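You operate a simulated robot arm through the tools that you are given. There is no shell and no other tool. Be economical: measure what you need, move in short steps, check, and stop when the job is done.

You run a simulated robot arm. Do the job below in one go: nothing can be reset, and whatever is moved stays where it is left.

Task
Prime the table dispenser's dry mint pump, then buy one mint spray.
Fine: tap the STAFF card and push till the screen says PRIMED; pay with the ONE card; one tap each; no other button.

The check looks at the end state, three seconds after you hand in, the way a careful person would. Anything else that was tipped, shoved, dropped, spilled or broken makes it a failure.

Robot
A 7-joint arm with a two-finger parallel gripper on a trunk, on a base that drives. Base frame: it is fixed to the floor where the robot stands at the start and does not move with it; the origin is under the middle of the robot, x ahead of it, y to its left, z up; the surface under the hand at the start is at about z = 0.62. Units: m, degrees, N and s.
With the tool pointing down near the work surface it reaches from about 0.4 to 0.9 m from the robot's upright axis, wherever it stands. Its first joint turns from -17.0 to 126.0 degrees. Places, roughly: cedar button of the table dispenser [0.8, -0.4, 0.7]; lemon button of the table dispenser [0.8, -0.4, 0.7]; lilac button of the table dispenser [0.8, -0.6, 0.7]; mint button of the table dispenser [0.8, -0.5, 0.7]; ocean button of the table dispenser [0.8, -0.6, 0.7]; reader of the table dispenser [0.8, 0, 0.9]; rose button of the table dispenser [0.8, -0.3, 0.7]. Payload 1.57 kg.
The tool frame sits at the grasp point between the pads (the TCP): z along the fingers, y along the line on which they close. The tips reach 0.03 m beyond it. The gripper opens to 0.08 m. The fingers are 0.017 m wide and 0.012 m thick; the gripper's body (0.04 by 0.082 m) begins 0.08 m behind the TCP.
Orientation is told as [roll, pitch, yaw] about the base's x, y, z axes, in that order, counted from this pose: with the fingers straight down and closing along the base's y, the tool's x points along the base's -x, its y along +y and its z along -z.

Tools
- The arm moves only by the tool play_rows. Its argument "series" is a list of rows, each a list of 7 numbers: the shift along the base's x, y, z in units of 400 mm (1.0 is 400 mm), then the turn, a rotation vector about the base's x, y, z in units of 180 degrees (1.0 is 180 degrees), then the opening, from 0 (shut) to 1 (fully open). In form: [[x, y, z, rx, ry, rz, fingers], ...]. A call has 1 to 8 rows; each row is the pose to reach, as a shift and turn from the pose commanded when the call began. A call with a number of a shift or a turn outside -1 to 1 is refused whole. Each row takes 0.2 s and may step no farther than 0.05 m and 8.6 degrees from the row before; otherwise, or with a gripper value out of range, the whole call is refused. A pose out of reach is approached as far as the arm can. The call stops where the force on the tool passes 40 N (or 10 N more than at its start, if that is more) or the arm is blocked; 0.2 s more then pass. Each finger travels about 0.045 m/s and halts on what it meets, pressing with about 24 N; the grip force reading is that of the motor and also rises with nothing between the fingers. The clock runs only during rows and for 0.2 s after the last one: add rows that repeat a pose to give the fingers time. The reply holds the time, the measured pose of the TCP, the force on the tool along the base axes, the opening and the grip force, in the units named above and with some noise, with the torque about the TCP (base axes, N m) and any sound that the robot's microphone picked up, and new pictures: "show" is both (left out), scene, wrist or none.
- Cameras (640 x 400 px; columns grow to the right, rows downward): "scene" is now at [0.0106, -0.2158, 1.2454]; the picture's right is [0.15, -0.99, 0.00], its down [-0.35, -0.05, -0.94] and it looks along [0.93, 0.14, -0.35] (base axes); focal length 266 px, centre (320, 200). "wrist" rides on the gripper at [0.072, -0.007, -0.122] in the tool frame; the picture's right is [0.09, 1.00, 0.00], its down [-0.84, 0.08, -0.54] and it looks along [-0.54, 0.05, 0.84] (tool axes); focal length 238 px, centre (320, 200). There is no depth. A picture from a camera that has moved, and an enlarged one, comes with that camera's place and axes in the base frame and with its lens.
- lift_body(by): slides the trunk up (or, below 0, down) by that many m; the arm and the scene camera ride with it, the base frame stays. It gives what a move gives, with no picture.
- drive_base(legs): drives the robot by 1 to 6 legs, each [ahead, left, turn to the left] in m, m and degrees, along the robot's own axes; the way and the turn of a leg run together, so that a leg with both is an arc; at most 1.5 m and 180 degrees a leg. The arm and the cameras ride along, it lands a little off, and it stops where it bumps. It gives what a move gives, and a new picture of the scene camera.
- pan_tilt(pan, tilt): turns the head with the scene camera to pan (to the left, within 109 degrees either way) and tilt (down, from -29 to 69), counted from straight ahead of the robot. It gives what a move gives, and a new picture of the scene camera.
- enlarge(camera, box): a new picture of the part [left, top, right, bottom] of that camera's present view, enlarged. No time passes.
- finish_job(): hands the job in; it is judged then, once.

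Work in short steps. Places have to be worked out from the pictures, the camera data and where the tool is seen: move nearer, look again, correct. Check each grasp and each placing, and mend what went wrong. You have 120 turns and 260 pictures in all, those below and enlarged ones among them. Open the gripper and draw the arm clear of the work before you hand the job in, unless the task says otherwise; then end with one line.

The tools are called as a command line: name --pt "numbers of a row" for each row, then --argument value for the rest, lists and objects as JSON in quotes. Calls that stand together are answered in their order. play_rows: Moves the arm, as the interface text tells. Its arguments: {"type":"object","properties":{"series":{"type":"array","items":{"type":"array","items":{"type":"number"}}},"show":{"type":"string","enum":["both","scene","wrist","none"]}},"required":["series"]} The other tools are called the same way: lift_body (by) slides the trunk up or down; drive_base (legs) drives the base; pan_tilt (pan, tilt) turns the head that bears the scene camera; enlarge (camera, box) takes an enlarged picture of a part of a camera's view; finish_job () hands the job in.

At the start:

```text
t: 0.0
tool_pos: [0.5112, -0.0257, 1.1712]
tool_rot: [0.0, 0.0, -0.1]
force: [0.0, -0.5, -0.4]
torque: [-0.02, 0.01, -0.02]
width: 0.0798
grasp_force: 0.0
trunk travel left (down, up): [-0.6, 0.19]
robot x, y, heading: [0.003, 0.0017, 0.3]
head pan, tilt: [8.7, 20.6]
```

scene: 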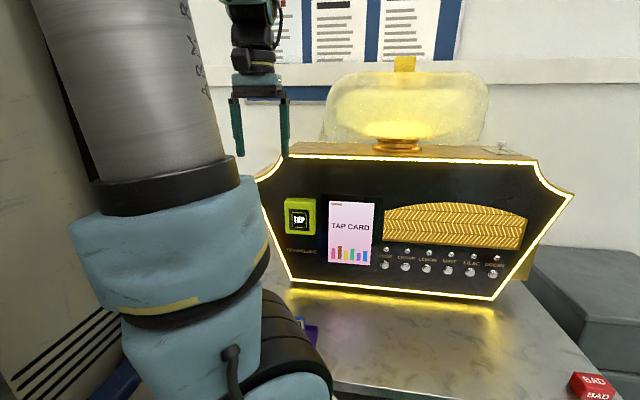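
wrist: 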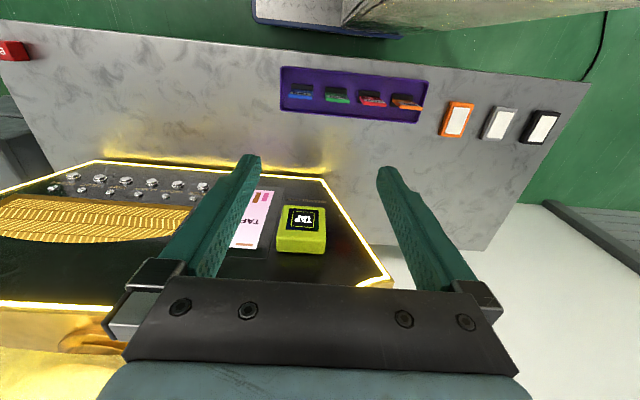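

The pictures show the dispenser with a reader, screen and buttons, and cards lying in front of it. I enlarge both views to read the labels.

enlarge --camera "wrist" --box '[270, 50, 590, 150]'

enlarge --camera "scene" --box '[270, 170, 560, 300]'

enlarge --camera "scene" --box '[240, 0, 480, 100]'

```text
2.00 times, centred on (430, 100) of wrist
camera zoom: at [0.4397, -0.0311, 1.2927], right [-0.09, 1.0, 0.0], down [0.84, 0.08, 0.54], along [0.54, 0.05, -0.84], focal length 477 px, centre (100, 400)
```

zoom: 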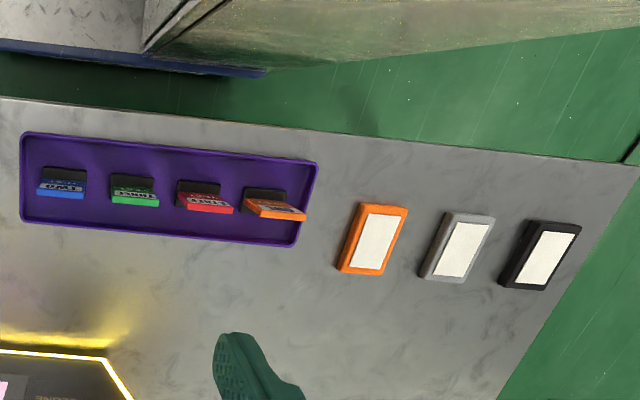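

```text
2.21 times, centred on (415, 235) of scene
camera zoom: at [0.0106, -0.2158, 1.2454], right [0.15, -0.99, 0.0], down [-0.35, -0.05, -0.94], along [0.93, 0.14, -0.35], focal length 587 px, centre (110, 123)
```

zoom: 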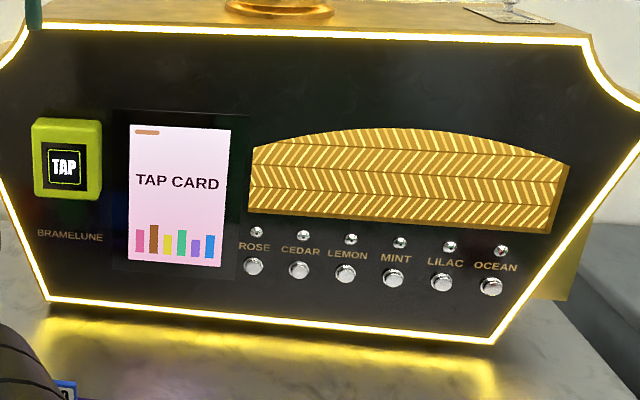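

```text
2.67 times, centred on (360, 50) of scene
camera zoom: at [0.0106, -0.2158, 1.2454], right [0.15, -0.99, 0.0], down [-0.35, -0.05, -0.94], along [0.93, 0.14, -0.35], focal length 709 px, centre (213, 600)
```

zoom: 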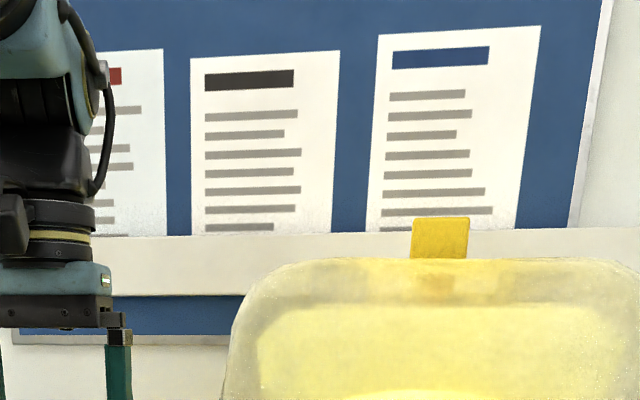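

Text appears upside down because the wrist camera is inverted. I zoom tighter on the tray cards.

enlarge --camera "wrist" --box '[280, 65, 360, 115]'

enlarge --camera "wrist" --box '[350, 75, 430, 125]'

enlarge --camera "wrist" --box '[430, 80, 590, 180]'

pan_tilt --pan 10 --tilt 60

```text
8.00 times, centred on (320, 90) of wrist
camera zoom: at [0.4397, -0.0311, 1.2927], right [-0.09, 1.0, 0.0], down [0.84, 0.08, 0.54], along [0.54, 0.05, -0.84], focal length 1907 px, centre (320, 1080)
```

zoom: 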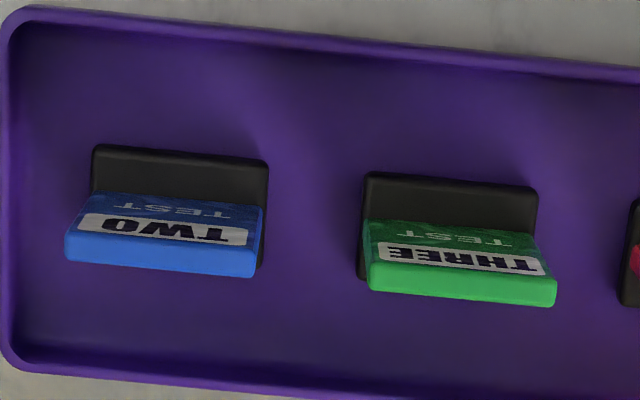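

```text
8.00 times, centred on (390, 100) of wrist
camera zoom: at [0.4397, -0.0311, 1.2927], right [-0.09, 1.0, 0.0], down [0.84, 0.08, 0.54], along [0.54, 0.05, -0.84], focal length 1907 px, centre (-240, 1000)
```

zoom: 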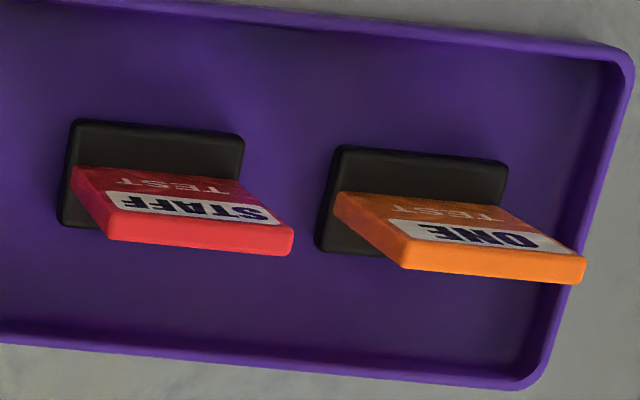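

```text
4.00 times, centred on (510, 130) of wrist
camera zoom: at [0.4397, -0.0311, 1.2927], right [-0.09, 1.0, 0.0], down [0.84, 0.08, 0.54], along [0.54, 0.05, -0.84], focal length 953 px, centre (-440, 480)
```

zoom: 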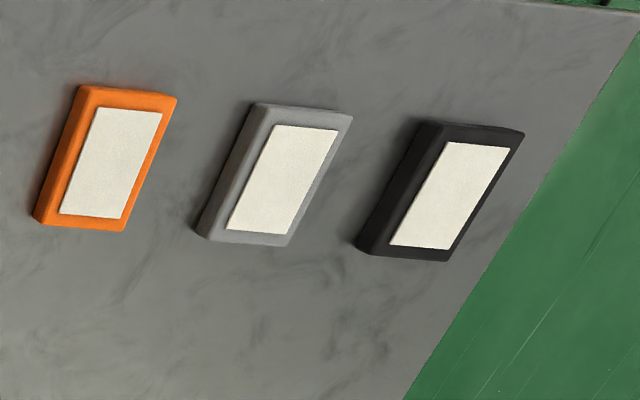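

```text
t: 1.1
tool_pos: [0.5123, -0.0263, 1.17]
tool_rot: [0.0, 0.1, 0.0]
force: [-0.7, -0.2, 0.0]
torque: [-0.01, -0.01, 0.01]
width: 0.0798
grasp_force: 0.1
trunk travel left (down, up): [-0.6, 0.19]
robot x, y, heading: [-0.0, -0.0009, -0.1]
head pan, tilt: [10.0, 60.0]
camera scene: at [-0.0157, -0.2182, 1.1883], right [0.17, -0.98, 0.0], down [-0.85, -0.15, -0.5], along [0.49, 0.09, -0.87], focal length 266 px, centre (320, 200)
```

scene: 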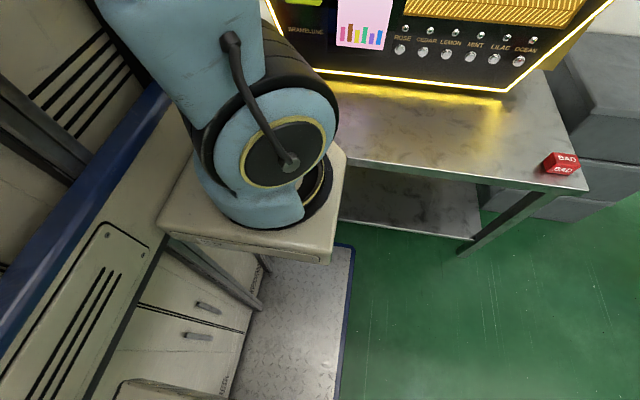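

STAFF is red and ONE is orange, both upright in black holders and facing the robot. I move the hand back and lower over the tray for a closer view.

play_rows --pt "-0.03 0.05 -0.08 0 0 0 1" --pt "-0.06 0.1 -0.17 0 0 0 1" --pt "-0.1 0.15 -0.25 0 0 0 1" --pt "-0.13 0.2 -0.33 0 0 0 1" --pt "-0.17 0.25 -0.42 0 0 0 1" --pt "-0.2 0.3 -0.5 0 0 0 1" --pt "-0.2 0.3 -0.5 0 0 0 1" --show "wrist"

pan_tilt --pan 15 --tilt 35

```text
t: 2.0
tool_pos: [0.4705, 0.0323, 1.0581]
tool_rot: [-0.6, 0.1, 0.1]
force: [-3.1, -25.4, 5.3]
torque: [3.54, -0.08, 2.3]
width: 0.0799
grasp_force: 0.2
trunk travel left (down, up): [-0.6, 0.19]
robot x, y, heading: [0.0037, -0.0003, -0.2]
head pan, tilt: [10.0, 60.0]
stopped in row 4: the force on the tool passed its limit at 110 N (the readings are from after the stop); the commanded pose is now the measured one
camera wrist: at [0.3991, 0.0269, 1.1801], right [-0.09, 1.0, -0.01], down [0.84, 0.08, 0.54], along [0.54, 0.04, -0.84], focal length 238 px, centre (320, 200)
```

wrist: 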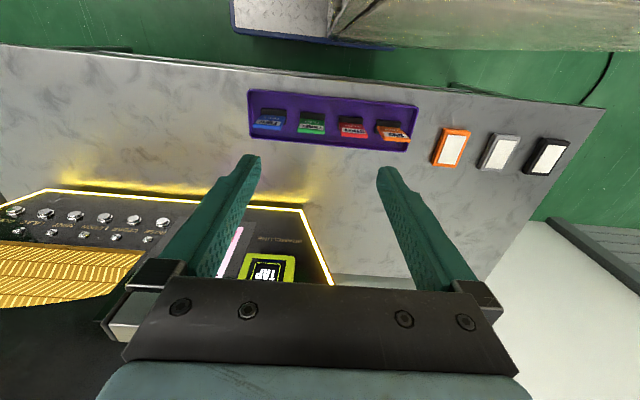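

```text
t: 2.9
tool_pos: [0.4716, 0.031, 1.0571]
tool_rot: [-0.4, 0.0, 0.2]
force: [8.3, -43.1, 0.5]
torque: [6.02, 1.22, 3.87]
width: 0.08
grasp_force: 0.1
trunk travel left (down, up): [-0.6, 0.19]
robot x, y, heading: [0.0004, 0.0007, 0.3]
head pan, tilt: [15.0, 35.0]
camera scene: at [0.0044, -0.2095, 1.2219], right [0.26, -0.97, 0.0], down [-0.56, -0.15, -0.82], along [0.79, 0.21, -0.57], focal length 266 px, centre (320, 200)
```

scene: 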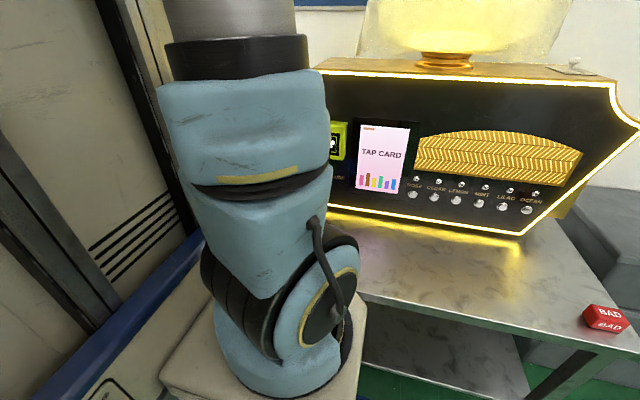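

The hand's camera side is pressing on something on its +y side, most likely the arm's own upper link, because I folded it too close. I back off forward and to the right.

play_rows --pt "0.05 -0.07 0.02 0 0 0 1" --pt "0.1 -0.14 0.05 0 0 0 1" --pt "0.1 -0.14 0.05 0 0 0 1" --show "both"

```text
t: 3.7
tool_pos: [0.5105, -0.0196, 1.0789]
tool_rot: [-0.4, 0.0, 0.2]
force: [-0.2, 0.8, -0.2]
torque: [0.0, 0.01, 0.04]
width: 0.08
grasp_force: 0.2
trunk travel left (down, up): [-0.6, 0.19]
robot x, y, heading: [-0.0011, 0.0015, 0.0]
head pan, tilt: [15.0, 35.0]
camera scene: at [0.0036, -0.2069, 1.2225], right [0.26, -0.97, 0.0], down [-0.55, -0.15, -0.82], along [0.79, 0.21, -0.57], focal length 266 px, centre (320, 200)
camera wrist: at [0.4385, -0.0251, 1.2013], right [-0.1, 1.0, -0.01], down [0.84, 0.08, 0.54], along [0.54, 0.05, -0.84], focal length 238 px, centre (320, 200)
```

scene: 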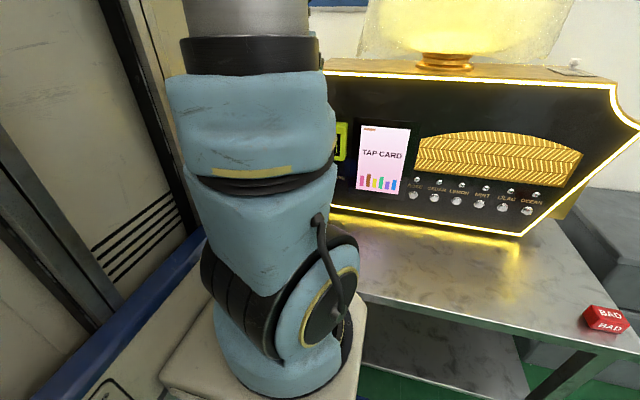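
wrist: 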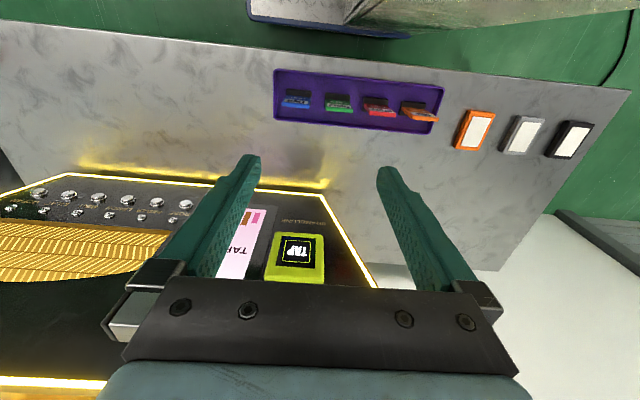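

Contact is gone. I drive the base sideways to the right along the table, so the cards and reader lie at a more comfortable radius.

drive_base --legs '[[0, -0.3, 0]]'

```text
t: 5.7
tool_pos: [0.5103, -0.3248, 1.0807]
tool_rot: [-0.5, 0.0, 0.2]
force: [0.2, 0.4, -0.2]
torque: [0.0, 0.0, -0.01]
width: 0.0802
grasp_force: 0.0
trunk travel left (down, up): [-0.6, 0.19]
robot x, y, heading: [-0.0013, -0.3015, -0.1]
head pan, tilt: [15.0, 35.0]
camera scene: at [0.0033, -0.5106, 1.2225], right [0.26, -0.97, 0.0], down [-0.55, -0.15, -0.82], along [0.79, 0.21, -0.57], focal length 266 px, centre (320, 200)
```

scene: 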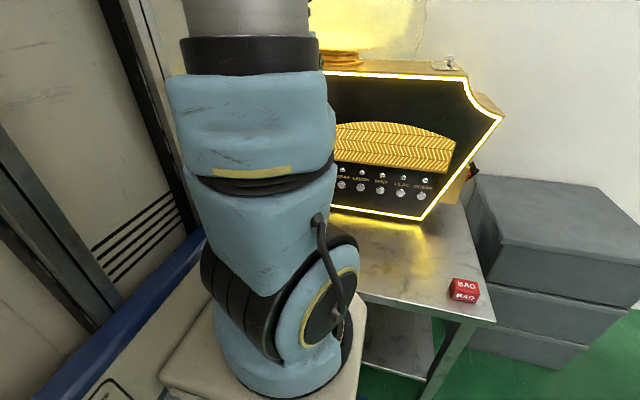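

The move was clean. I sweep the hand left over the tray area with a look from the wrist.

play_rows --pt "0 0.1 -0.02 0 0 0 1" --pt "0 0.2 -0.04 0 0 0 1" --pt "0 0.3 -0.06 0 0 0 1" --pt "0 0.4 -0.08 0 0 0 1" --pt "0 0.5 -0.1 0 0 0 1" --pt "0 0.6 -0.12 0 0 0 1" --pt "0 0.7 -0.15 0 0 0 1" --pt "0 0.8 -0.18 0 0 0 1" --show "wrist"

```text
t: 7.5
tool_pos: [0.5099, -0.0038, 1.0038]
tool_rot: [-0.4, 0.2, 0.3]
force: [1.1, -0.8, 0.1]
torque: [0.02, 0.07, -0.01]
width: 0.0799
grasp_force: 0.2
trunk travel left (down, up): [-0.6, 0.19]
robot x, y, heading: [-0.0012, -0.3028, -0.2]
head pan, tilt: [15.0, 35.0]
camera wrist: at [0.4381, -0.0081, 1.1264], right [-0.1, 1.0, -0.01], down [0.84, 0.09, 0.54], along [0.54, 0.04, -0.84], focal length 238 px, centre (320, 200)
```

wrist: 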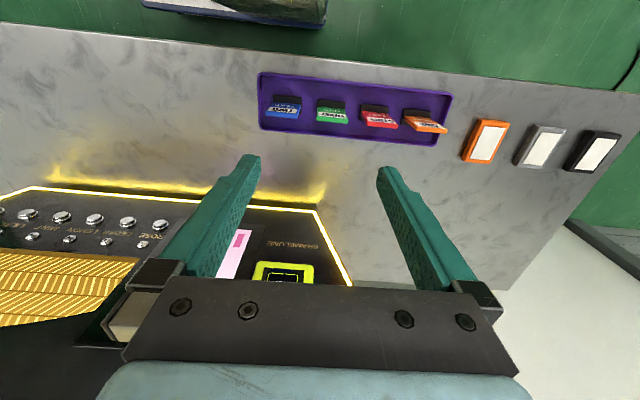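

No contact now. I continue to y≈0.13 and lower a bit, then zoom in on the cards.

play_rows --pt "-0.02 0.1 -0.05 0 0 0 1" --pt "-0.04 0.2 -0.1 0 0 0 1" --pt "-0.06 0.3 -0.15 0 0 0 1" --pt "-0.08 0.35 -0.2 0 0 0 1" --pt "-0.08 0.35 -0.2 0 0 0 1" --show "none"

enlarge --camera "wrist" --box '[160, 50, 480, 250]'

```text
t: 8.7
tool_pos: [0.4973, 0.0545, 0.9775]
tool_rot: [-0.4, 0.0, 0.1]
force: [0.5, 0.3, -0.7]
torque: [0.0, -0.02, 0.0]
width: 0.0799
grasp_force: 0.0
out of reach, approached as far as the arm can: row 2, 3, 4, 5
trunk travel left (down, up): [-0.6, 0.19]
robot x, y, heading: [0.0059, -0.3067, -0.1]
head pan, tilt: [15.0, 35.0]
```

```text
2.00 times, centred on (320, 150) of wrist
camera zoom: at [0.4263, 0.0501, 1.0995], right [-0.09, 1.0, -0.01], down [0.84, 0.08, 0.54], along [0.54, 0.04, -0.84], focal length 477 px, centre (320, 300)
```

zoom: 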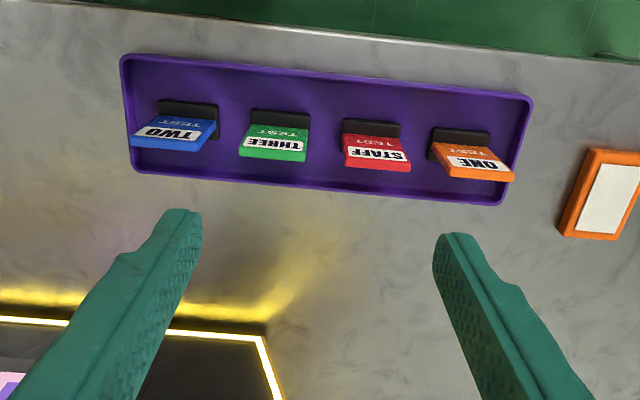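

STAFF card is at about (0.535, 0.10), ONE at about (0.535, 0.18), with tops near z 0.73 and about 54 mm wide. The present reach was limited, so I back the base off and partly left.

drive_base --legs '[[-0.13, 0.2, 0]]'

```text
t: 10.5
tool_pos: [0.3706, 0.2532, 0.9763]
tool_rot: [-0.4, 0.1, -0.1]
force: [0.0, 0.4, 0.4]
torque: [0.0, 0.0, 0.02]
width: 0.0799
grasp_force: 0.0
trunk travel left (down, up): [-0.6, 0.19]
robot x, y, heading: [-0.1287, -0.1001, -0.4]
head pan, tilt: [15.0, 35.0]
camera scene: at [-0.1262, -0.3096, 1.2225], right [0.25, -0.97, 0.0], down [-0.55, -0.15, -0.82], along [0.79, 0.21, -0.57], focal length 266 px, centre (320, 200)
```

scene: 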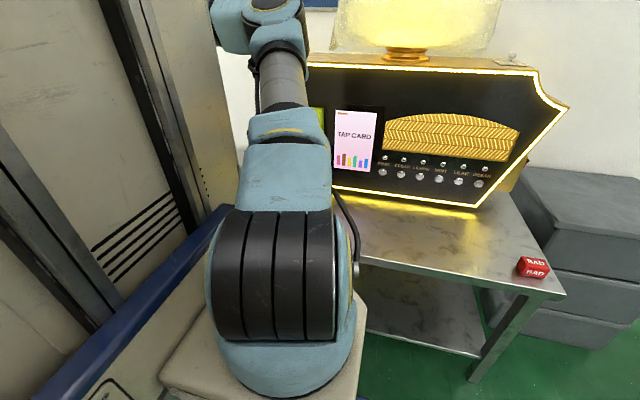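

Now the base is well placed. I move toward above the STAFF card while yawing the hand so that the fingers will close along x, across the card's thickness.

play_rows --pt "0.05 -0.05 0 0 0 0.047 1" --pt "0.1 -0.1 0 0 0 0.094 1" --pt "0.15 -0.15 0 0 0 0.141 1" --pt "0.2 -0.2 0 0 0 0.188 1" --pt "0.25 -0.25 0 0 0 0.235 1" --pt "0.3 -0.3 0 0 0 0.282 1" --pt "0.35 -0.35 0 0 0 0.329 1" --pt "0.4 -0.38 0 0 0 0.376 1" --show "wrist"

```text
t: 12.3
tool_pos: [0.5306, 0.1017, 0.9772]
tool_rot: [-0.5, -0.1, 67.7]
force: [1.0, -1.3, -0.1]
torque: [0.0, -0.02, 0.0]
width: 0.0802
grasp_force: 0.1
trunk travel left (down, up): [-0.6, 0.19]
robot x, y, heading: [-0.1307, -0.1001, -0.1]
head pan, tilt: [15.0, 35.0]
camera wrist: at [0.5091, 0.0343, 1.0997], right [-0.96, 0.29, -0.01], down [0.24, 0.8, 0.54], along [0.17, 0.52, -0.84], focal length 238 px, centre (320, 200)
```

wrist: 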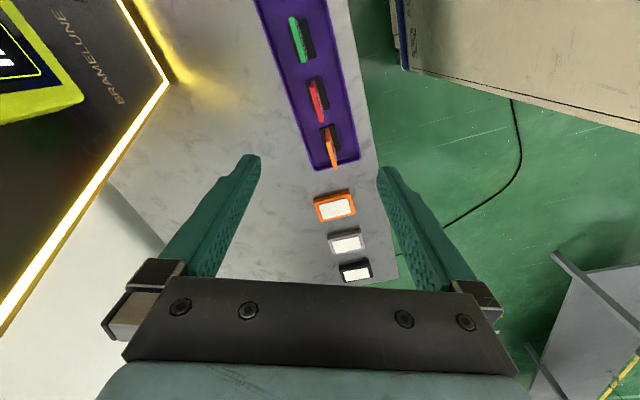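

Working. I finish the yaw to 90° and descend to z≈0.86 to recheck alignment.

play_rows --pt "0 0 -0.1 0.001 0 0.041 1" --pt "0 0 -0.2 0.002 0 0.082 1" --pt "0 0 -0.3 0.003 0 0.124 1" --pt "0 0 -0.3 0.003 0 0.124 1" --show "wrist"

enlarge --camera "wrist" --box '[200, 0, 440, 150]'

```text
t: 13.3
tool_pos: [0.5309, 0.1017, 0.8568]
tool_rot: [-0.4, -0.6, 90.0]
force: [-0.7, 0.2, -0.1]
torque: [0.0, 0.0, 0.04]
width: 0.0797
grasp_force: 0.2
trunk travel left (down, up): [-0.6, 0.19]
robot x, y, heading: [-0.1299, -0.1019, -0.2]
head pan, tilt: [15.0, 35.0]
camera wrist: at [0.536, 0.03, 0.9778], right [-1.0, -0.09, -0.01], down [-0.08, 0.83, 0.55], along [-0.04, 0.55, -0.84], focal length 238 px, centre (320, 200)
```

wrist: 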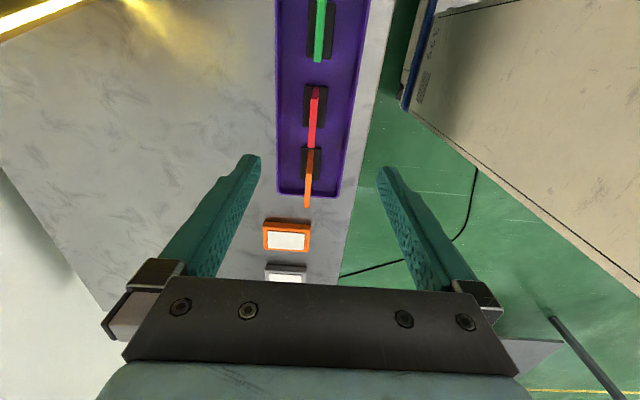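

```text
2.67 times, centred on (320, 75) of wrist
camera zoom: at [0.536, 0.03, 0.9778], right [-1.0, -0.09, -0.01], down [-0.08, 0.83, 0.55], along [-0.04, 0.55, -0.84], focal length 636 px, centre (320, 533)
```

zoom: 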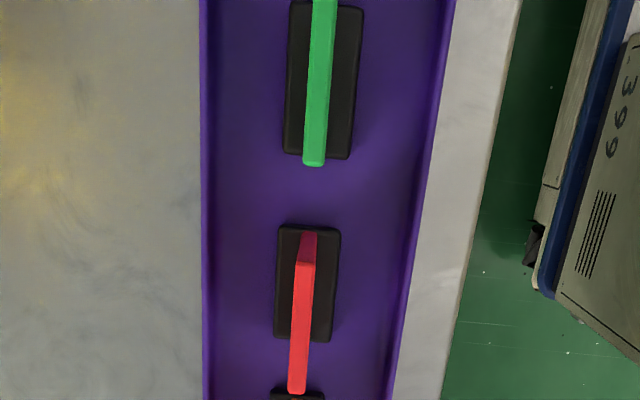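

The STAFF card's top is at about x 0.540, y 0.10, z 0.72. I descend with fingertips to about z 0.693 straddling the card, and narrow the gap to check centring.

play_rows --pt "0.0225 -0.003 -0.1 0.001 0.001 0 1" --pt "0.0225 -0.003 -0.2 0.002 0.003 0 1" --pt "0.0225 -0.003 -0.28 0.002 0.003 0 0.8" --pt "0.0225 -0.003 -0.337 0.002 0.003 0 0.6" --pt "0.0225 -0.003 -0.337 0.002 0.003 0 0.4" --pt "0.0225 -0.003 -0.337 0.002 0.003 0 0.4" --show "wrist"

enlarge --camera "wrist" --box '[240, 50, 400, 210]'

```text
t: 14.7
tool_pos: [0.5405, 0.1012, 0.7215]
tool_rot: [0.2, -0.8, 89.9]
force: [0.3, 0.4, 0.3]
torque: [-0.02, -0.04, -0.01]
width: 0.0321
grasp_force: 0.0
trunk travel left (down, up): [-0.6, 0.19]
robot x, y, heading: [-0.1311, -0.1019, -0.4]
head pan, tilt: [15.0, 35.0]
camera wrist: at [0.5465, 0.028, 0.843], right [-1.0, -0.09, 0.0], down [-0.07, 0.83, 0.56], along [-0.05, 0.55, -0.83], focal length 238 px, centre (320, 200)
```

wrist: 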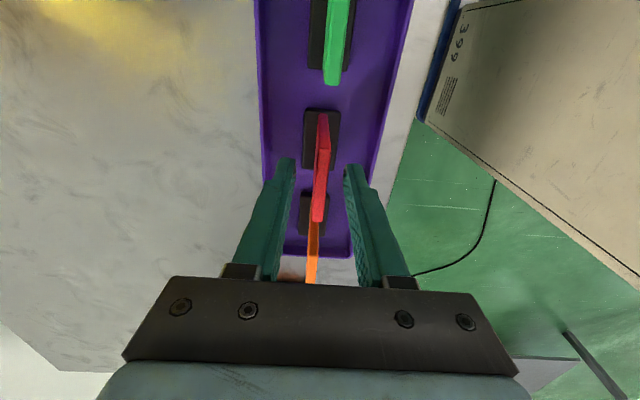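

```text
2.50 times, centred on (320, 130) of wrist
camera zoom: at [0.5465, 0.028, 0.843], right [-1.0, -0.09, 0.0], down [-0.07, 0.83, 0.56], along [-0.05, 0.55, -0.83], focal length 596 px, centre (320, 375)
```

zoom: 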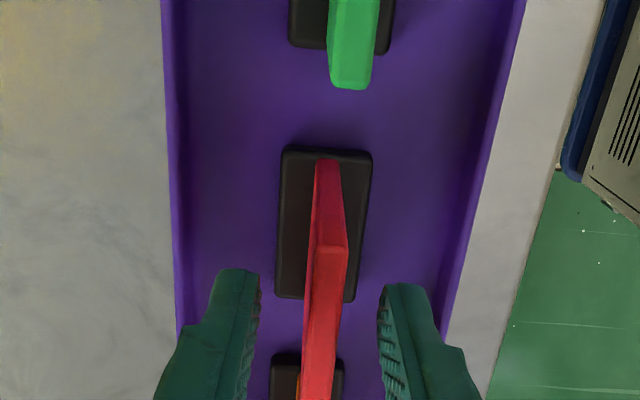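

The fingers straddle the card and look centred, with about 24 mm of overlap. Closing now.

play_rows --pt "0 0 0 0 0 0 0.25" --pt "0 0 0 0 0 0 0.1" --pt "0 0 0 0 0 0 0" --pt "0 0 0 0 0 0 0" --pt "0 0 0 0 0 0 0" --show "wrist"

```text
t: 15.9
tool_pos: [0.5411, 0.1011, 0.7221]
tool_rot: [0.3, -0.9, 89.9]
force: [1.4, 0.1, 0.7]
torque: [0.05, -0.02, 0.0]
width: 0.0071
grasp_force: 24.4
trunk travel left (down, up): [-0.6, 0.19]
robot x, y, heading: [-0.1305, -0.1009, -0.4]
head pan, tilt: [15.0, 35.0]
camera wrist: at [0.5465, 0.028, 0.8431], right [-1.0, -0.09, 0.0], down [-0.07, 0.83, 0.56], along [-0.05, 0.55, -0.83], focal length 238 px, centre (320, 200)
```

wrist: 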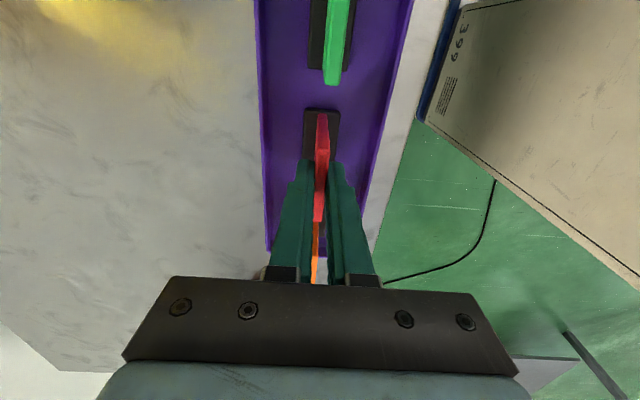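

The card is gripped (7 mm). I lift it straight up.

play_rows --pt "0 0 0.04 0 0 0 0" --pt "0 0 0.09 0 0 0 0" --pt "0 0 0.17 0 0 0 0" --pt "0 0 0.27 0 0 0 0" --pt "0 0 0.37 0 0 0 0" --pt "0 0 0.47 0 0 0 0" --pt "0 0 0.57 0 0 0 0" --show "both"

```text
t: 17.5
tool_pos: [0.5408, 0.1022, 0.951]
tool_rot: [0.1, -0.8, 89.9]
force: [-0.5, 0.0, -0.7]
torque: [0.0, 0.05, 0.02]
width: 0.0068
grasp_force: 23.9
trunk travel left (down, up): [-0.6, 0.19]
robot x, y, heading: [-0.127, -0.1021, -0.3]
head pan, tilt: [15.0, 35.0]
camera scene: at [-0.1259, -0.3096, 1.2224], right [0.25, -0.97, 0.0], down [-0.56, -0.15, -0.82], along [0.79, 0.21, -0.57], focal length 266 px, centre (320, 200)
camera wrist: at [0.5474, 0.0294, 1.0714], right [-1.0, -0.09, 0.0], down [-0.07, 0.83, 0.56], along [-0.05, 0.55, -0.83], focal length 238 px, centre (320, 200)
```

scene: 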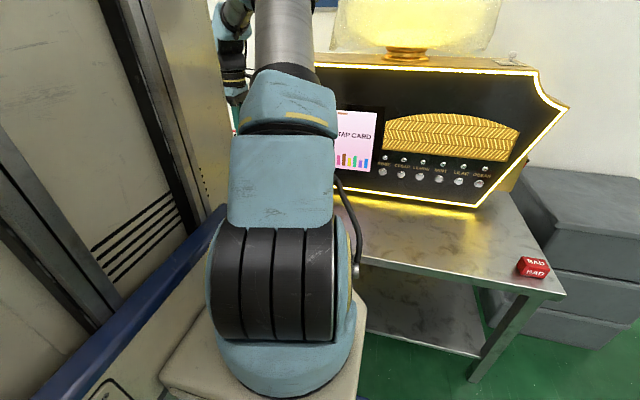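
wrist: 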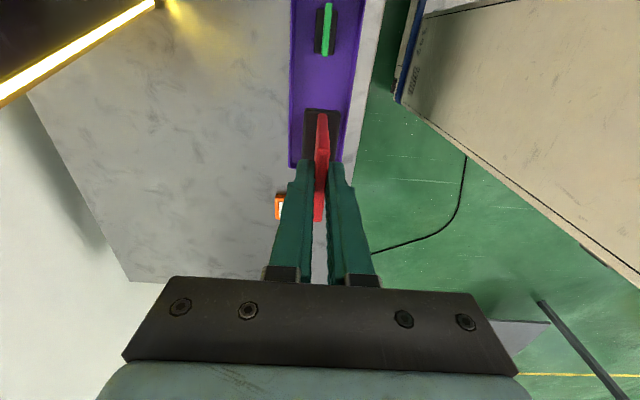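

The card came out cleanly. The reader face works out to about (0.715, −0.045, 0.93), about 9 cm square, standing out from the panel. I raise the card and bring it in front of the reader, stopping short.

play_rows --pt "0.05 -0.06 0.04 0 0 0 0" --pt "0.1 -0.12 0.08 0 0 0 0" --pt "0.15 -0.18 0.12 0 0 0 0" --pt "0.2 -0.25 0.15 0 0 0 0" --pt "0.25 -0.31 0.15 0 0 0 0" --pt "0.27 -0.37 0.15 0 0 0 0" --pt "0.27 -0.37 0.15 0 0 0 0" --show "both"

```text
t: 19.1
tool_pos: [0.6482, -0.0481, 1.0113]
tool_rot: [0.2, -0.8, 89.9]
force: [0.4, -0.1, -0.8]
torque: [0.03, 0.01, -0.02]
width: 0.0068
grasp_force: 23.9
trunk travel left (down, up): [-0.6, 0.19]
robot x, y, heading: [-0.1332, -0.1031, -0.5]
head pan, tilt: [15.0, 35.0]
camera scene: at [-0.1262, -0.3096, 1.2225], right [0.25, -0.97, 0.0], down [-0.55, -0.15, -0.82], along [0.79, 0.21, -0.57], focal length 266 px, centre (320, 200)
camera wrist: at [0.6548, -0.121, 1.1319], right [-1.0, -0.09, 0.0], down [-0.07, 0.83, 0.56], along [-0.05, 0.55, -0.83], focal length 238 px, centre (320, 200)
```

scene: 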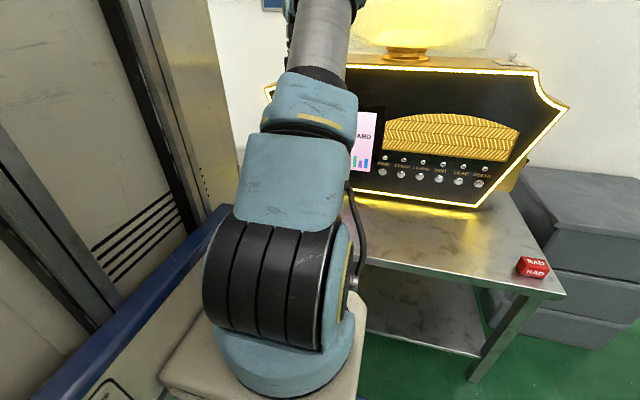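
wrist: 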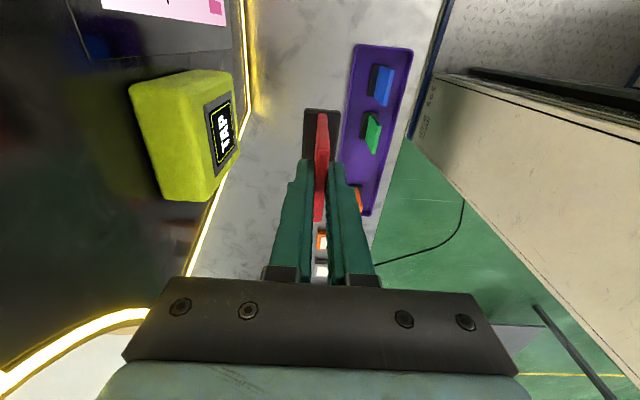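

The black foot travels with the card, so each card stands on its own base. That base will touch the reader first. I centre the card in height on the reader and advance in small steps while listening for a beep.

play_rows --pt "0 0.005 -0.045 0 0 0 0" --pt "0 0.005 -0.09 0 0 0 0" --pt "0.03 0.005 -0.09 0 0 0 0" --pt "0.06 0.005 -0.09 0 0 0 0" --pt "0.075 0.005 -0.09 0 0 0 0" --show "both"

```text
t: 20.3
tool_pos: [0.678, -0.045, 0.9741]
tool_rot: [0.1, -0.9, 90.0]
force: [-0.2, -0.1, -1.1]
torque: [0.01, 0.01, 0.02]
width: 0.007
grasp_force: 24.7
trunk travel left (down, up): [-0.6, 0.19]
robot x, y, heading: [-0.1278, -0.1047, -0.2]
head pan, tilt: [15.0, 35.0]
camera scene: at [-0.1263, -0.3097, 1.2225], right [0.25, -0.97, 0.0], down [-0.55, -0.15, -0.82], along [0.79, 0.21, -0.57], focal length 266 px, centre (320, 200)
camera wrist: at [0.6848, -0.118, 1.0953], right [-1.0, -0.09, 0.0], down [-0.07, 0.83, 0.56], along [-0.05, 0.55, -0.83], focal length 238 px, centre (320, 200)
```

scene: 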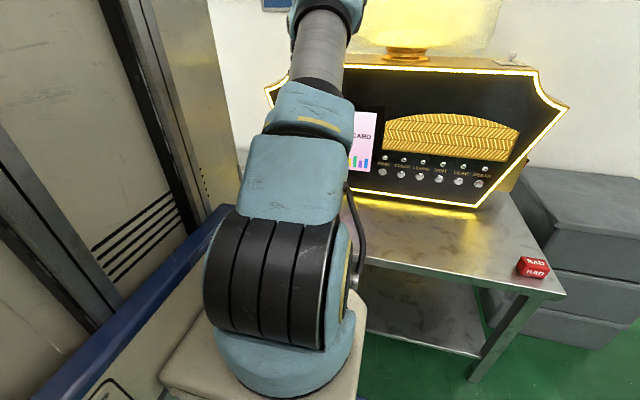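
wrist: 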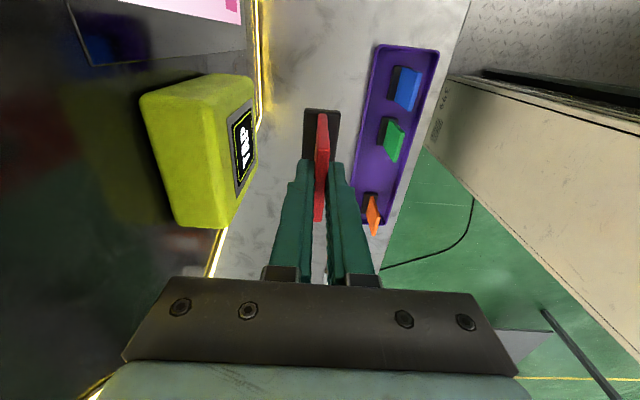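

Not yet close: the refined reader face is x≈0.74, z≈0.91. I advance further in 8 mm steps, slightly lower.

play_rows --pt "0.02 0 -0.03 0 0 0 0" --pt "0.04 0 -0.03 0 0 0 0" --pt "0.06 0 -0.03 0 0 0 0" --pt "0.08 0 -0.03 0 0 0 0" --show "both"

```text
t: 21.3
tool_pos: [0.7096, -0.045, 0.963]
tool_rot: [0.1, -1.0, 89.8]
force: [-0.2, 0.1, -0.8]
torque: [0.0, 0.02, -0.01]
width: 0.007
grasp_force: 24.2
trunk travel left (down, up): [-0.6, 0.19]
robot x, y, heading: [-0.1293, -0.104, -0.5]
head pan, tilt: [15.0, 35.0]
camera scene: at [-0.1263, -0.3097, 1.2225], right [0.25, -0.97, 0.0], down [-0.55, -0.15, -0.82], along [0.79, 0.21, -0.57], focal length 266 px, centre (320, 200)
camera wrist: at [0.7163, -0.1175, 1.0833], right [-1.0, -0.09, 0.0], down [-0.07, 0.83, 0.56], along [-0.05, 0.55, -0.83], focal length 238 px, centre (320, 200)
```

scene: 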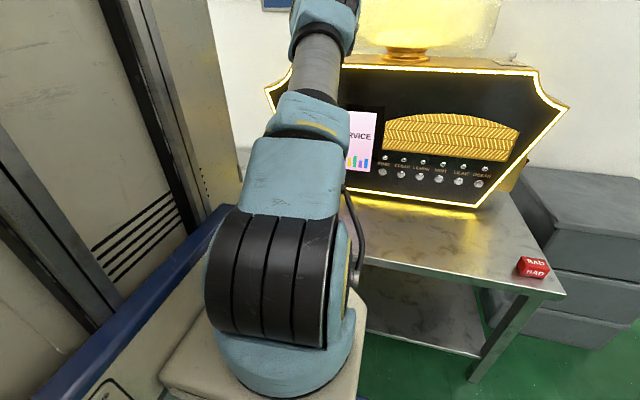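
wrist: 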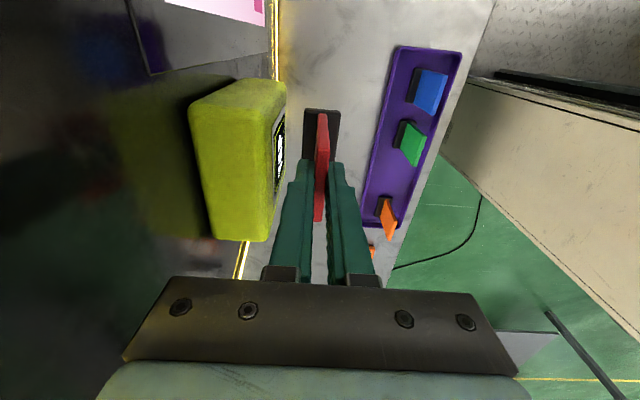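

The screen changed to "…RVICE" (SERVICE), so the tap took. I read it, then retreat and put the card back.

enlarge --camera "scene" --box '[330, 90, 520, 200]'

play_rows --pt "-0.1 0.0 0 0 0 0 0" --pt "-0.2 0.08 0 0 0 0 0" --pt "-0.3 0.16 -0.05 0 0 0 0" --pt "-0.38 0.24 -0.1 0 0 0 0" --pt "-0.42 0.32 -0.18 0 0 0 0" --pt "-0.42 0.364 -0.27 0 0 0 0" --pt "-0.42 0.364 -0.37 0 0 0 0" --pt "-0.42 0.364 -0.47 0 0 0 0" --show "both"

```text
3.37 times, centred on (425, 145) of scene
camera zoom: at [-0.1263, -0.3097, 1.2225], right [0.25, -0.97, 0.0], down [-0.55, -0.15, -0.82], along [0.79, 0.21, -0.57], focal length 896 px, centre (-34, 385)
```

zoom: 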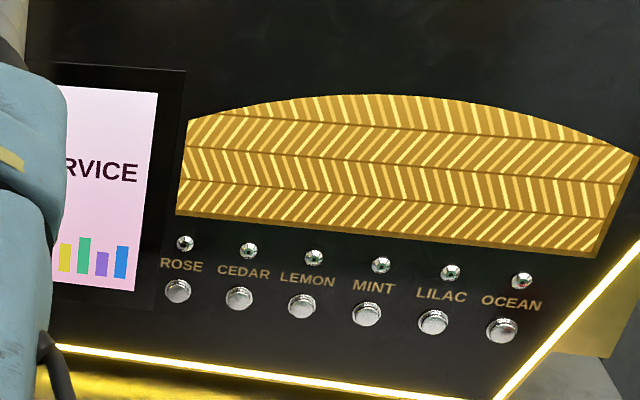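

```text
refused: row 2 steps farther than a row can; nothing moved
```

A row was too long; I resend with smaller steps.

play_rows --pt "-0.1 0.0 0 0 0 0 0" --pt "-0.19 0.07 0 0 0 0 0" --pt "-0.27 0.14 -0.03 0 0 0 0" --pt "-0.34 0.22 -0.07 0 0 0 0" --pt "-0.4 0.3 -0.13 0 0 0 0" --pt "-0.4215 0.365 -0.22 0 0 0 0" --pt "-0.4215 0.365 -0.34 0 0 0 0" --pt "-0.4215 0.365 -0.46 0 0 0 0" --show "both"

```text
t: 23.1
tool_pos: [0.5397, 0.1016, 0.7793]
tool_rot: [0.2, -0.9, 89.9]
force: [0.3, 0.5, -0.3]
torque: [0.05, -0.01, 0.05]
width: 0.007
grasp_force: 24.3
trunk travel left (down, up): [-0.6, 0.19]
robot x, y, heading: [-0.1294, -0.1041, -0.3]
head pan, tilt: [15.0, 35.0]
camera scene: at [-0.1266, -0.3097, 1.2226], right [0.25, -0.97, 0.0], down [-0.55, -0.15, -0.82], along [0.79, 0.21, -0.57], focal length 266 px, centre (320, 200)
camera wrist: at [0.547, 0.0286, 0.8999], right [-1.0, -0.09, 0.0], down [-0.08, 0.83, 0.56], along [-0.05, 0.55, -0.83], focal length 238 px, centre (320, 200)
```

scene: 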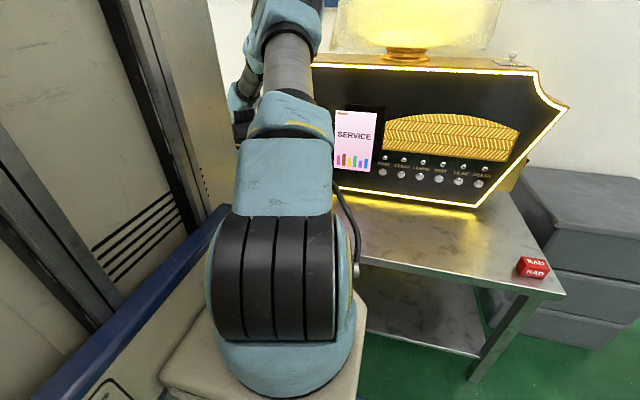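
wrist: 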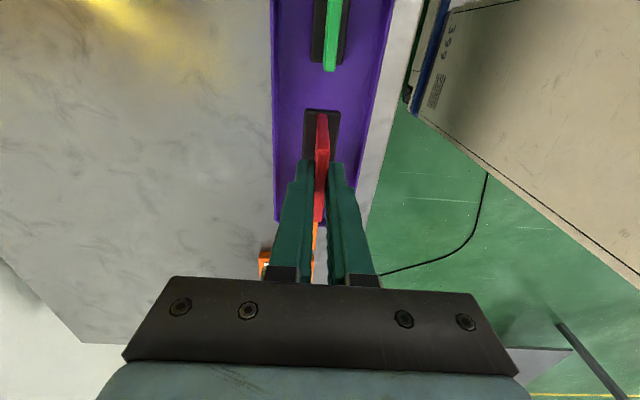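

Still SERVICE, and the card is right above its spot. I set it down at the recorded height, open a little and rise.

play_rows --pt "0.002 0 -0.06 0 0 0 0" --pt "0.002 0 -0.11 0 0 0 0" --pt "0.002 0 -0.143 0 0 0 0" --pt "0.002 0 -0.143 0 0 0 0.3" --pt "0.002 0 -0.143 0 0 0 0.45" --pt "0.002 0 -0.04 0 0 0 0.45" --pt "0.002 0 0.08 0 0 0 0.3" --pt "0.002 0 0.2 0 0 0 0" --show "both"

```text
t: 24.9
tool_pos: [0.5406, 0.1015, 0.8588]
tool_rot: [0.3, -0.9, 89.8]
force: [0.4, 0.6, -0.1]
torque: [-0.01, 0.02, -0.04]
width: 0.0001
grasp_force: 5.2
trunk travel left (down, up): [-0.6, 0.19]
robot x, y, heading: [-0.1301, -0.1019, -0.4]
head pan, tilt: [15.0, 35.0]
camera scene: at [-0.1258, -0.3096, 1.2224], right [0.25, -0.97, 0.0], down [-0.56, -0.15, -0.82], along [0.79, 0.21, -0.57], focal length 266 px, centre (320, 200)
camera wrist: at [0.5481, 0.0282, 0.9795], right [-1.0, -0.09, 0.0], down [-0.07, 0.83, 0.56], along [-0.05, 0.55, -0.83], focal length 238 px, centre (320, 200)
```

scene: 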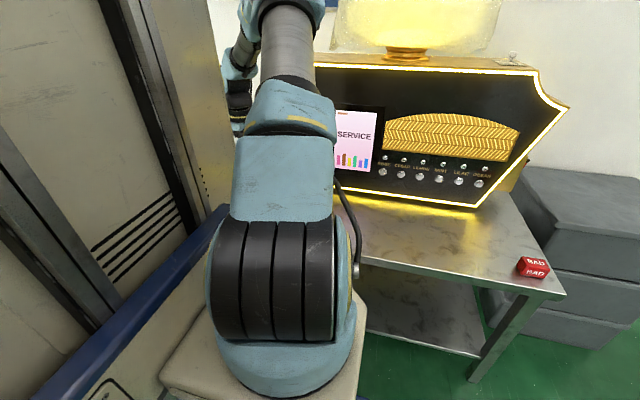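
wrist: 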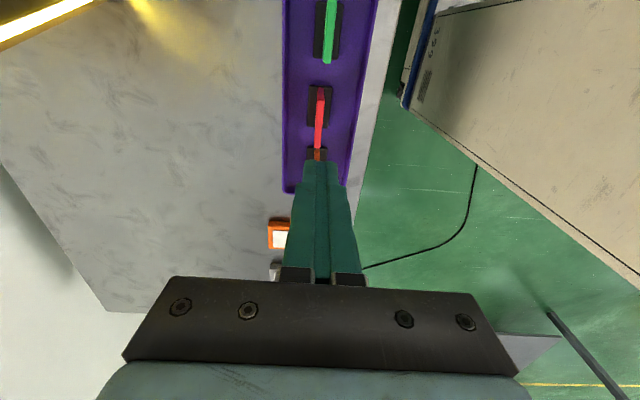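

STAFF is back standing in the tray. The mint button triangulates to about (0.785, −0.514, 0.735). I drive right and slightly ahead to reach it.

drive_base --legs '[[0.0, -0.37, 0]]'

```text
t: 27.3
tool_pos: [0.5401, -0.2687, 0.8578]
tool_rot: [0.2, -0.9, 89.9]
force: [-0.7, -0.1, 0.9]
torque: [0.0, -0.01, 0.01]
width: 0.0
grasp_force: 21.5
trunk travel left (down, up): [-0.6, 0.19]
robot x, y, heading: [-0.1315, -0.4694, -0.4]
head pan, tilt: [15.0, 35.0]
camera scene: at [-0.1282, -0.6784, 1.2225], right [0.25, -0.97, 0.0], down [-0.55, -0.15, -0.82], along [0.79, 0.21, -0.57], focal length 266 px, centre (320, 200)
```

scene: 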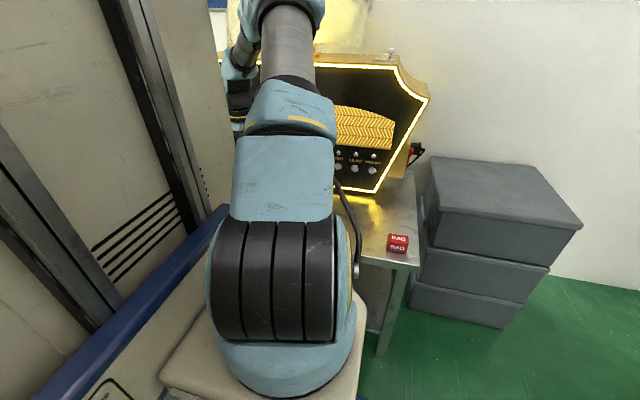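

I rotate the hand to point forward-down at 45° with the closed fingertips, shifting sideways toward the mint button.

play_rows --pt "0 -0.07 0.02 0.0163 -0.0163 -0.0393 0" --pt "0 -0.14 0.04 0.0327 -0.0327 -0.0787 0" --pt "0 -0.22 0.05 0.049 -0.049 -0.118 0" --pt "0 -0.3 0.05 0.0653 -0.0653 -0.1573 0" --pt "0 -0.38 0.05 0.0817 -0.0817 -0.1967 0" --pt "0 -0.46 0.05 0.098 -0.098 -0.236 0" --pt "0 -0.54 0.05 0.1143 -0.1143 -0.2753 0" --pt "0 -0.61 0.05 0.1307 -0.1307 -0.3147 0" --show "none"

play_rows --pt "0.02 0 -0.02 0.0163 -0.0163 -0.0393 0" --pt "0.05 0 -0.04 0.0327 -0.0327 -0.0787 0" --pt "0.08 0 -0.06 0.049 -0.049 -0.118 0" --pt "0.12 0 -0.08 0.0653 -0.0653 -0.1573 0" --pt "0.12 0 -0.08 0.0653 -0.0653 -0.1573 0" --show "both"

```text
t: 29.1
tool_pos: [0.5389, -0.5138, 0.8775]
tool_rot: [-9.5, -31.6, 34.4]
force: [-0.3, 0.1, -0.2]
torque: [-0.04, 0.02, 0.01]
width: 0.0
grasp_force: 21.5
trunk travel left (down, up): [-0.6, 0.19]
robot x, y, heading: [-0.129, -0.4696, -0.2]
head pan, tilt: [15.0, 35.0]
```

```text
t: 30.3
tool_pos: [0.5877, -0.5123, 0.8468]
tool_rot: [0.4, -46.1, -0.4]
force: [-0.1, 0.3, -0.6]
torque: [0.02, 0.0, -0.04]
width: 0.0
grasp_force: 21.6
trunk travel left (down, up): [-0.6, 0.19]
robot x, y, heading: [-0.1347, -0.4714, -0.3]
head pan, tilt: [15.0, 35.0]
camera scene: at [-0.1283, -0.6784, 1.2225], right [0.25, -0.97, 0.0], down [-0.55, -0.15, -0.82], along [0.79, 0.21, -0.57], focal length 266 px, centre (320, 200)
camera wrist: at [0.4496, -0.5179, 0.8803], right [-0.06, 1.0, -0.06], down [0.19, 0.07, 0.98], along [0.98, 0.05, -0.19], focal length 238 px, centre (320, 200)
```

scene: 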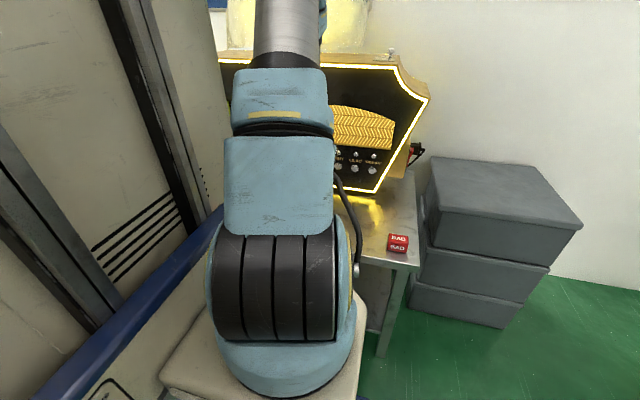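
wrist: 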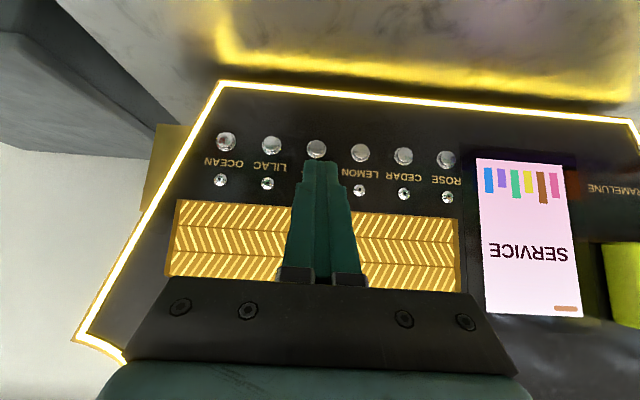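

The wrist view shows the whole button row and screen; mint (between LILAC and LEMON) is straight ahead at (0.785, −0.512, 0.736). I lower and move to just in front of it.

play_rows --pt "0.05 0 -0.08 0 0 0 0" --pt "0.12 0 -0.16 0 0 0 0" --pt "0.2 0 -0.24 0 0 0 0" --pt "0.27 0 -0.24 0 0 0 0" --pt "0.32 0 -0.24 0 0 0 0" --show "wrist"

enlarge --camera "wrist" --box '[220, 80, 420, 205]'

```text
t: 31.5
tool_pos: [0.7152, -0.5126, 0.75]
tool_rot: [0.3, -45.9, -0.3]
force: [0.2, 0.7, 0.2]
torque: [-0.01, -0.02, -0.02]
width: 0.0
grasp_force: 21.3
trunk travel left (down, up): [-0.6, 0.19]
robot x, y, heading: [-0.1314, -0.472, -0.1]
head pan, tilt: [15.0, 35.0]
camera wrist: at [0.5769, -0.5183, 0.7831], right [-0.06, 1.0, -0.06], down [0.19, 0.07, 0.98], along [0.98, 0.05, -0.2], focal length 238 px, centre (320, 200)
```

wrist: 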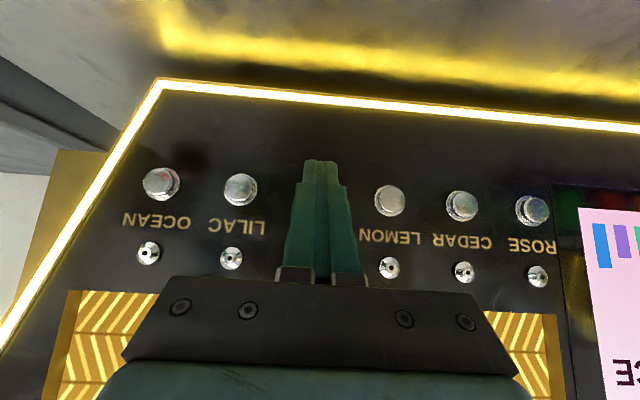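

```text
3.20 times, centred on (320, 142) of wrist
camera zoom: at [0.5769, -0.5183, 0.7831], right [-0.06, 1.0, -0.06], down [0.19, 0.07, 0.98], along [0.98, 0.05, -0.2], focal length 763 px, centre (320, 384)
```

zoom: 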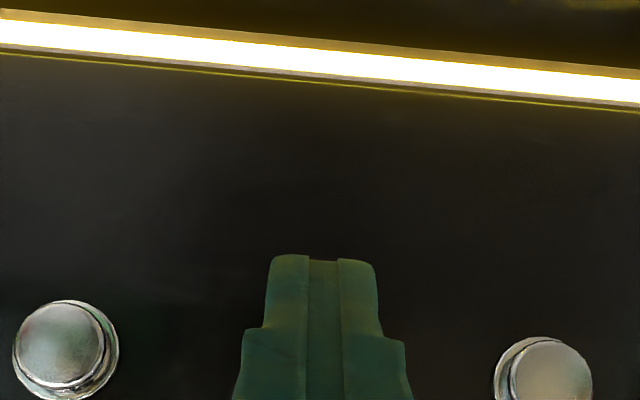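

Mint interpolates to (0.78, −0.513, 0.737), aligned with the fingertip. I advance in small steps toward contact.

play_rows --pt "0.03 0 0 0 0 0 0" --pt "0.06 0 0 0 0 0 0" --pt "0.075 0 0 0 0 0 0" --pt "0.09 0 0 0 0 0 0" --pt "0.1 0 0 0 0 0 0" --show "wrist"

```text
t: 32.7
tool_pos: [0.7542, -0.5122, 0.7502]
tool_rot: [0.4, -45.8, -0.4]
force: [-12.0, -0.4, 3.1]
torque: [0.02, 0.08, 0.01]
width: 0.0
grasp_force: 21.3
trunk travel left (down, up): [-0.6, 0.19]
robot x, y, heading: [-0.1361, -0.4719, -0.3]
head pan, tilt: [15.0, 35.0]
heard: click
camera wrist: at [0.6165, -0.5175, 0.7836], right [-0.06, 1.0, -0.06], down [0.19, 0.07, 0.98], along [0.98, 0.05, -0.2], focal length 238 px, centre (320, 200)
```

wrist: 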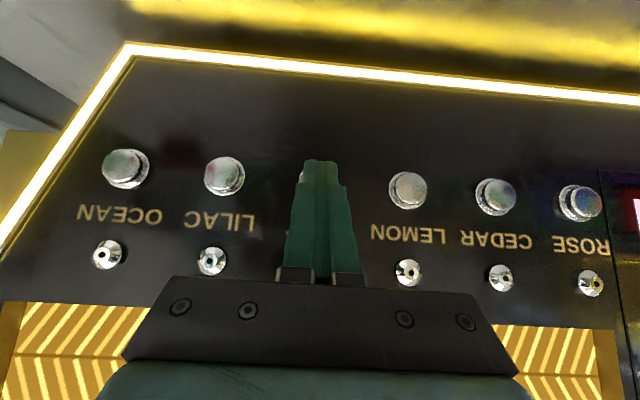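

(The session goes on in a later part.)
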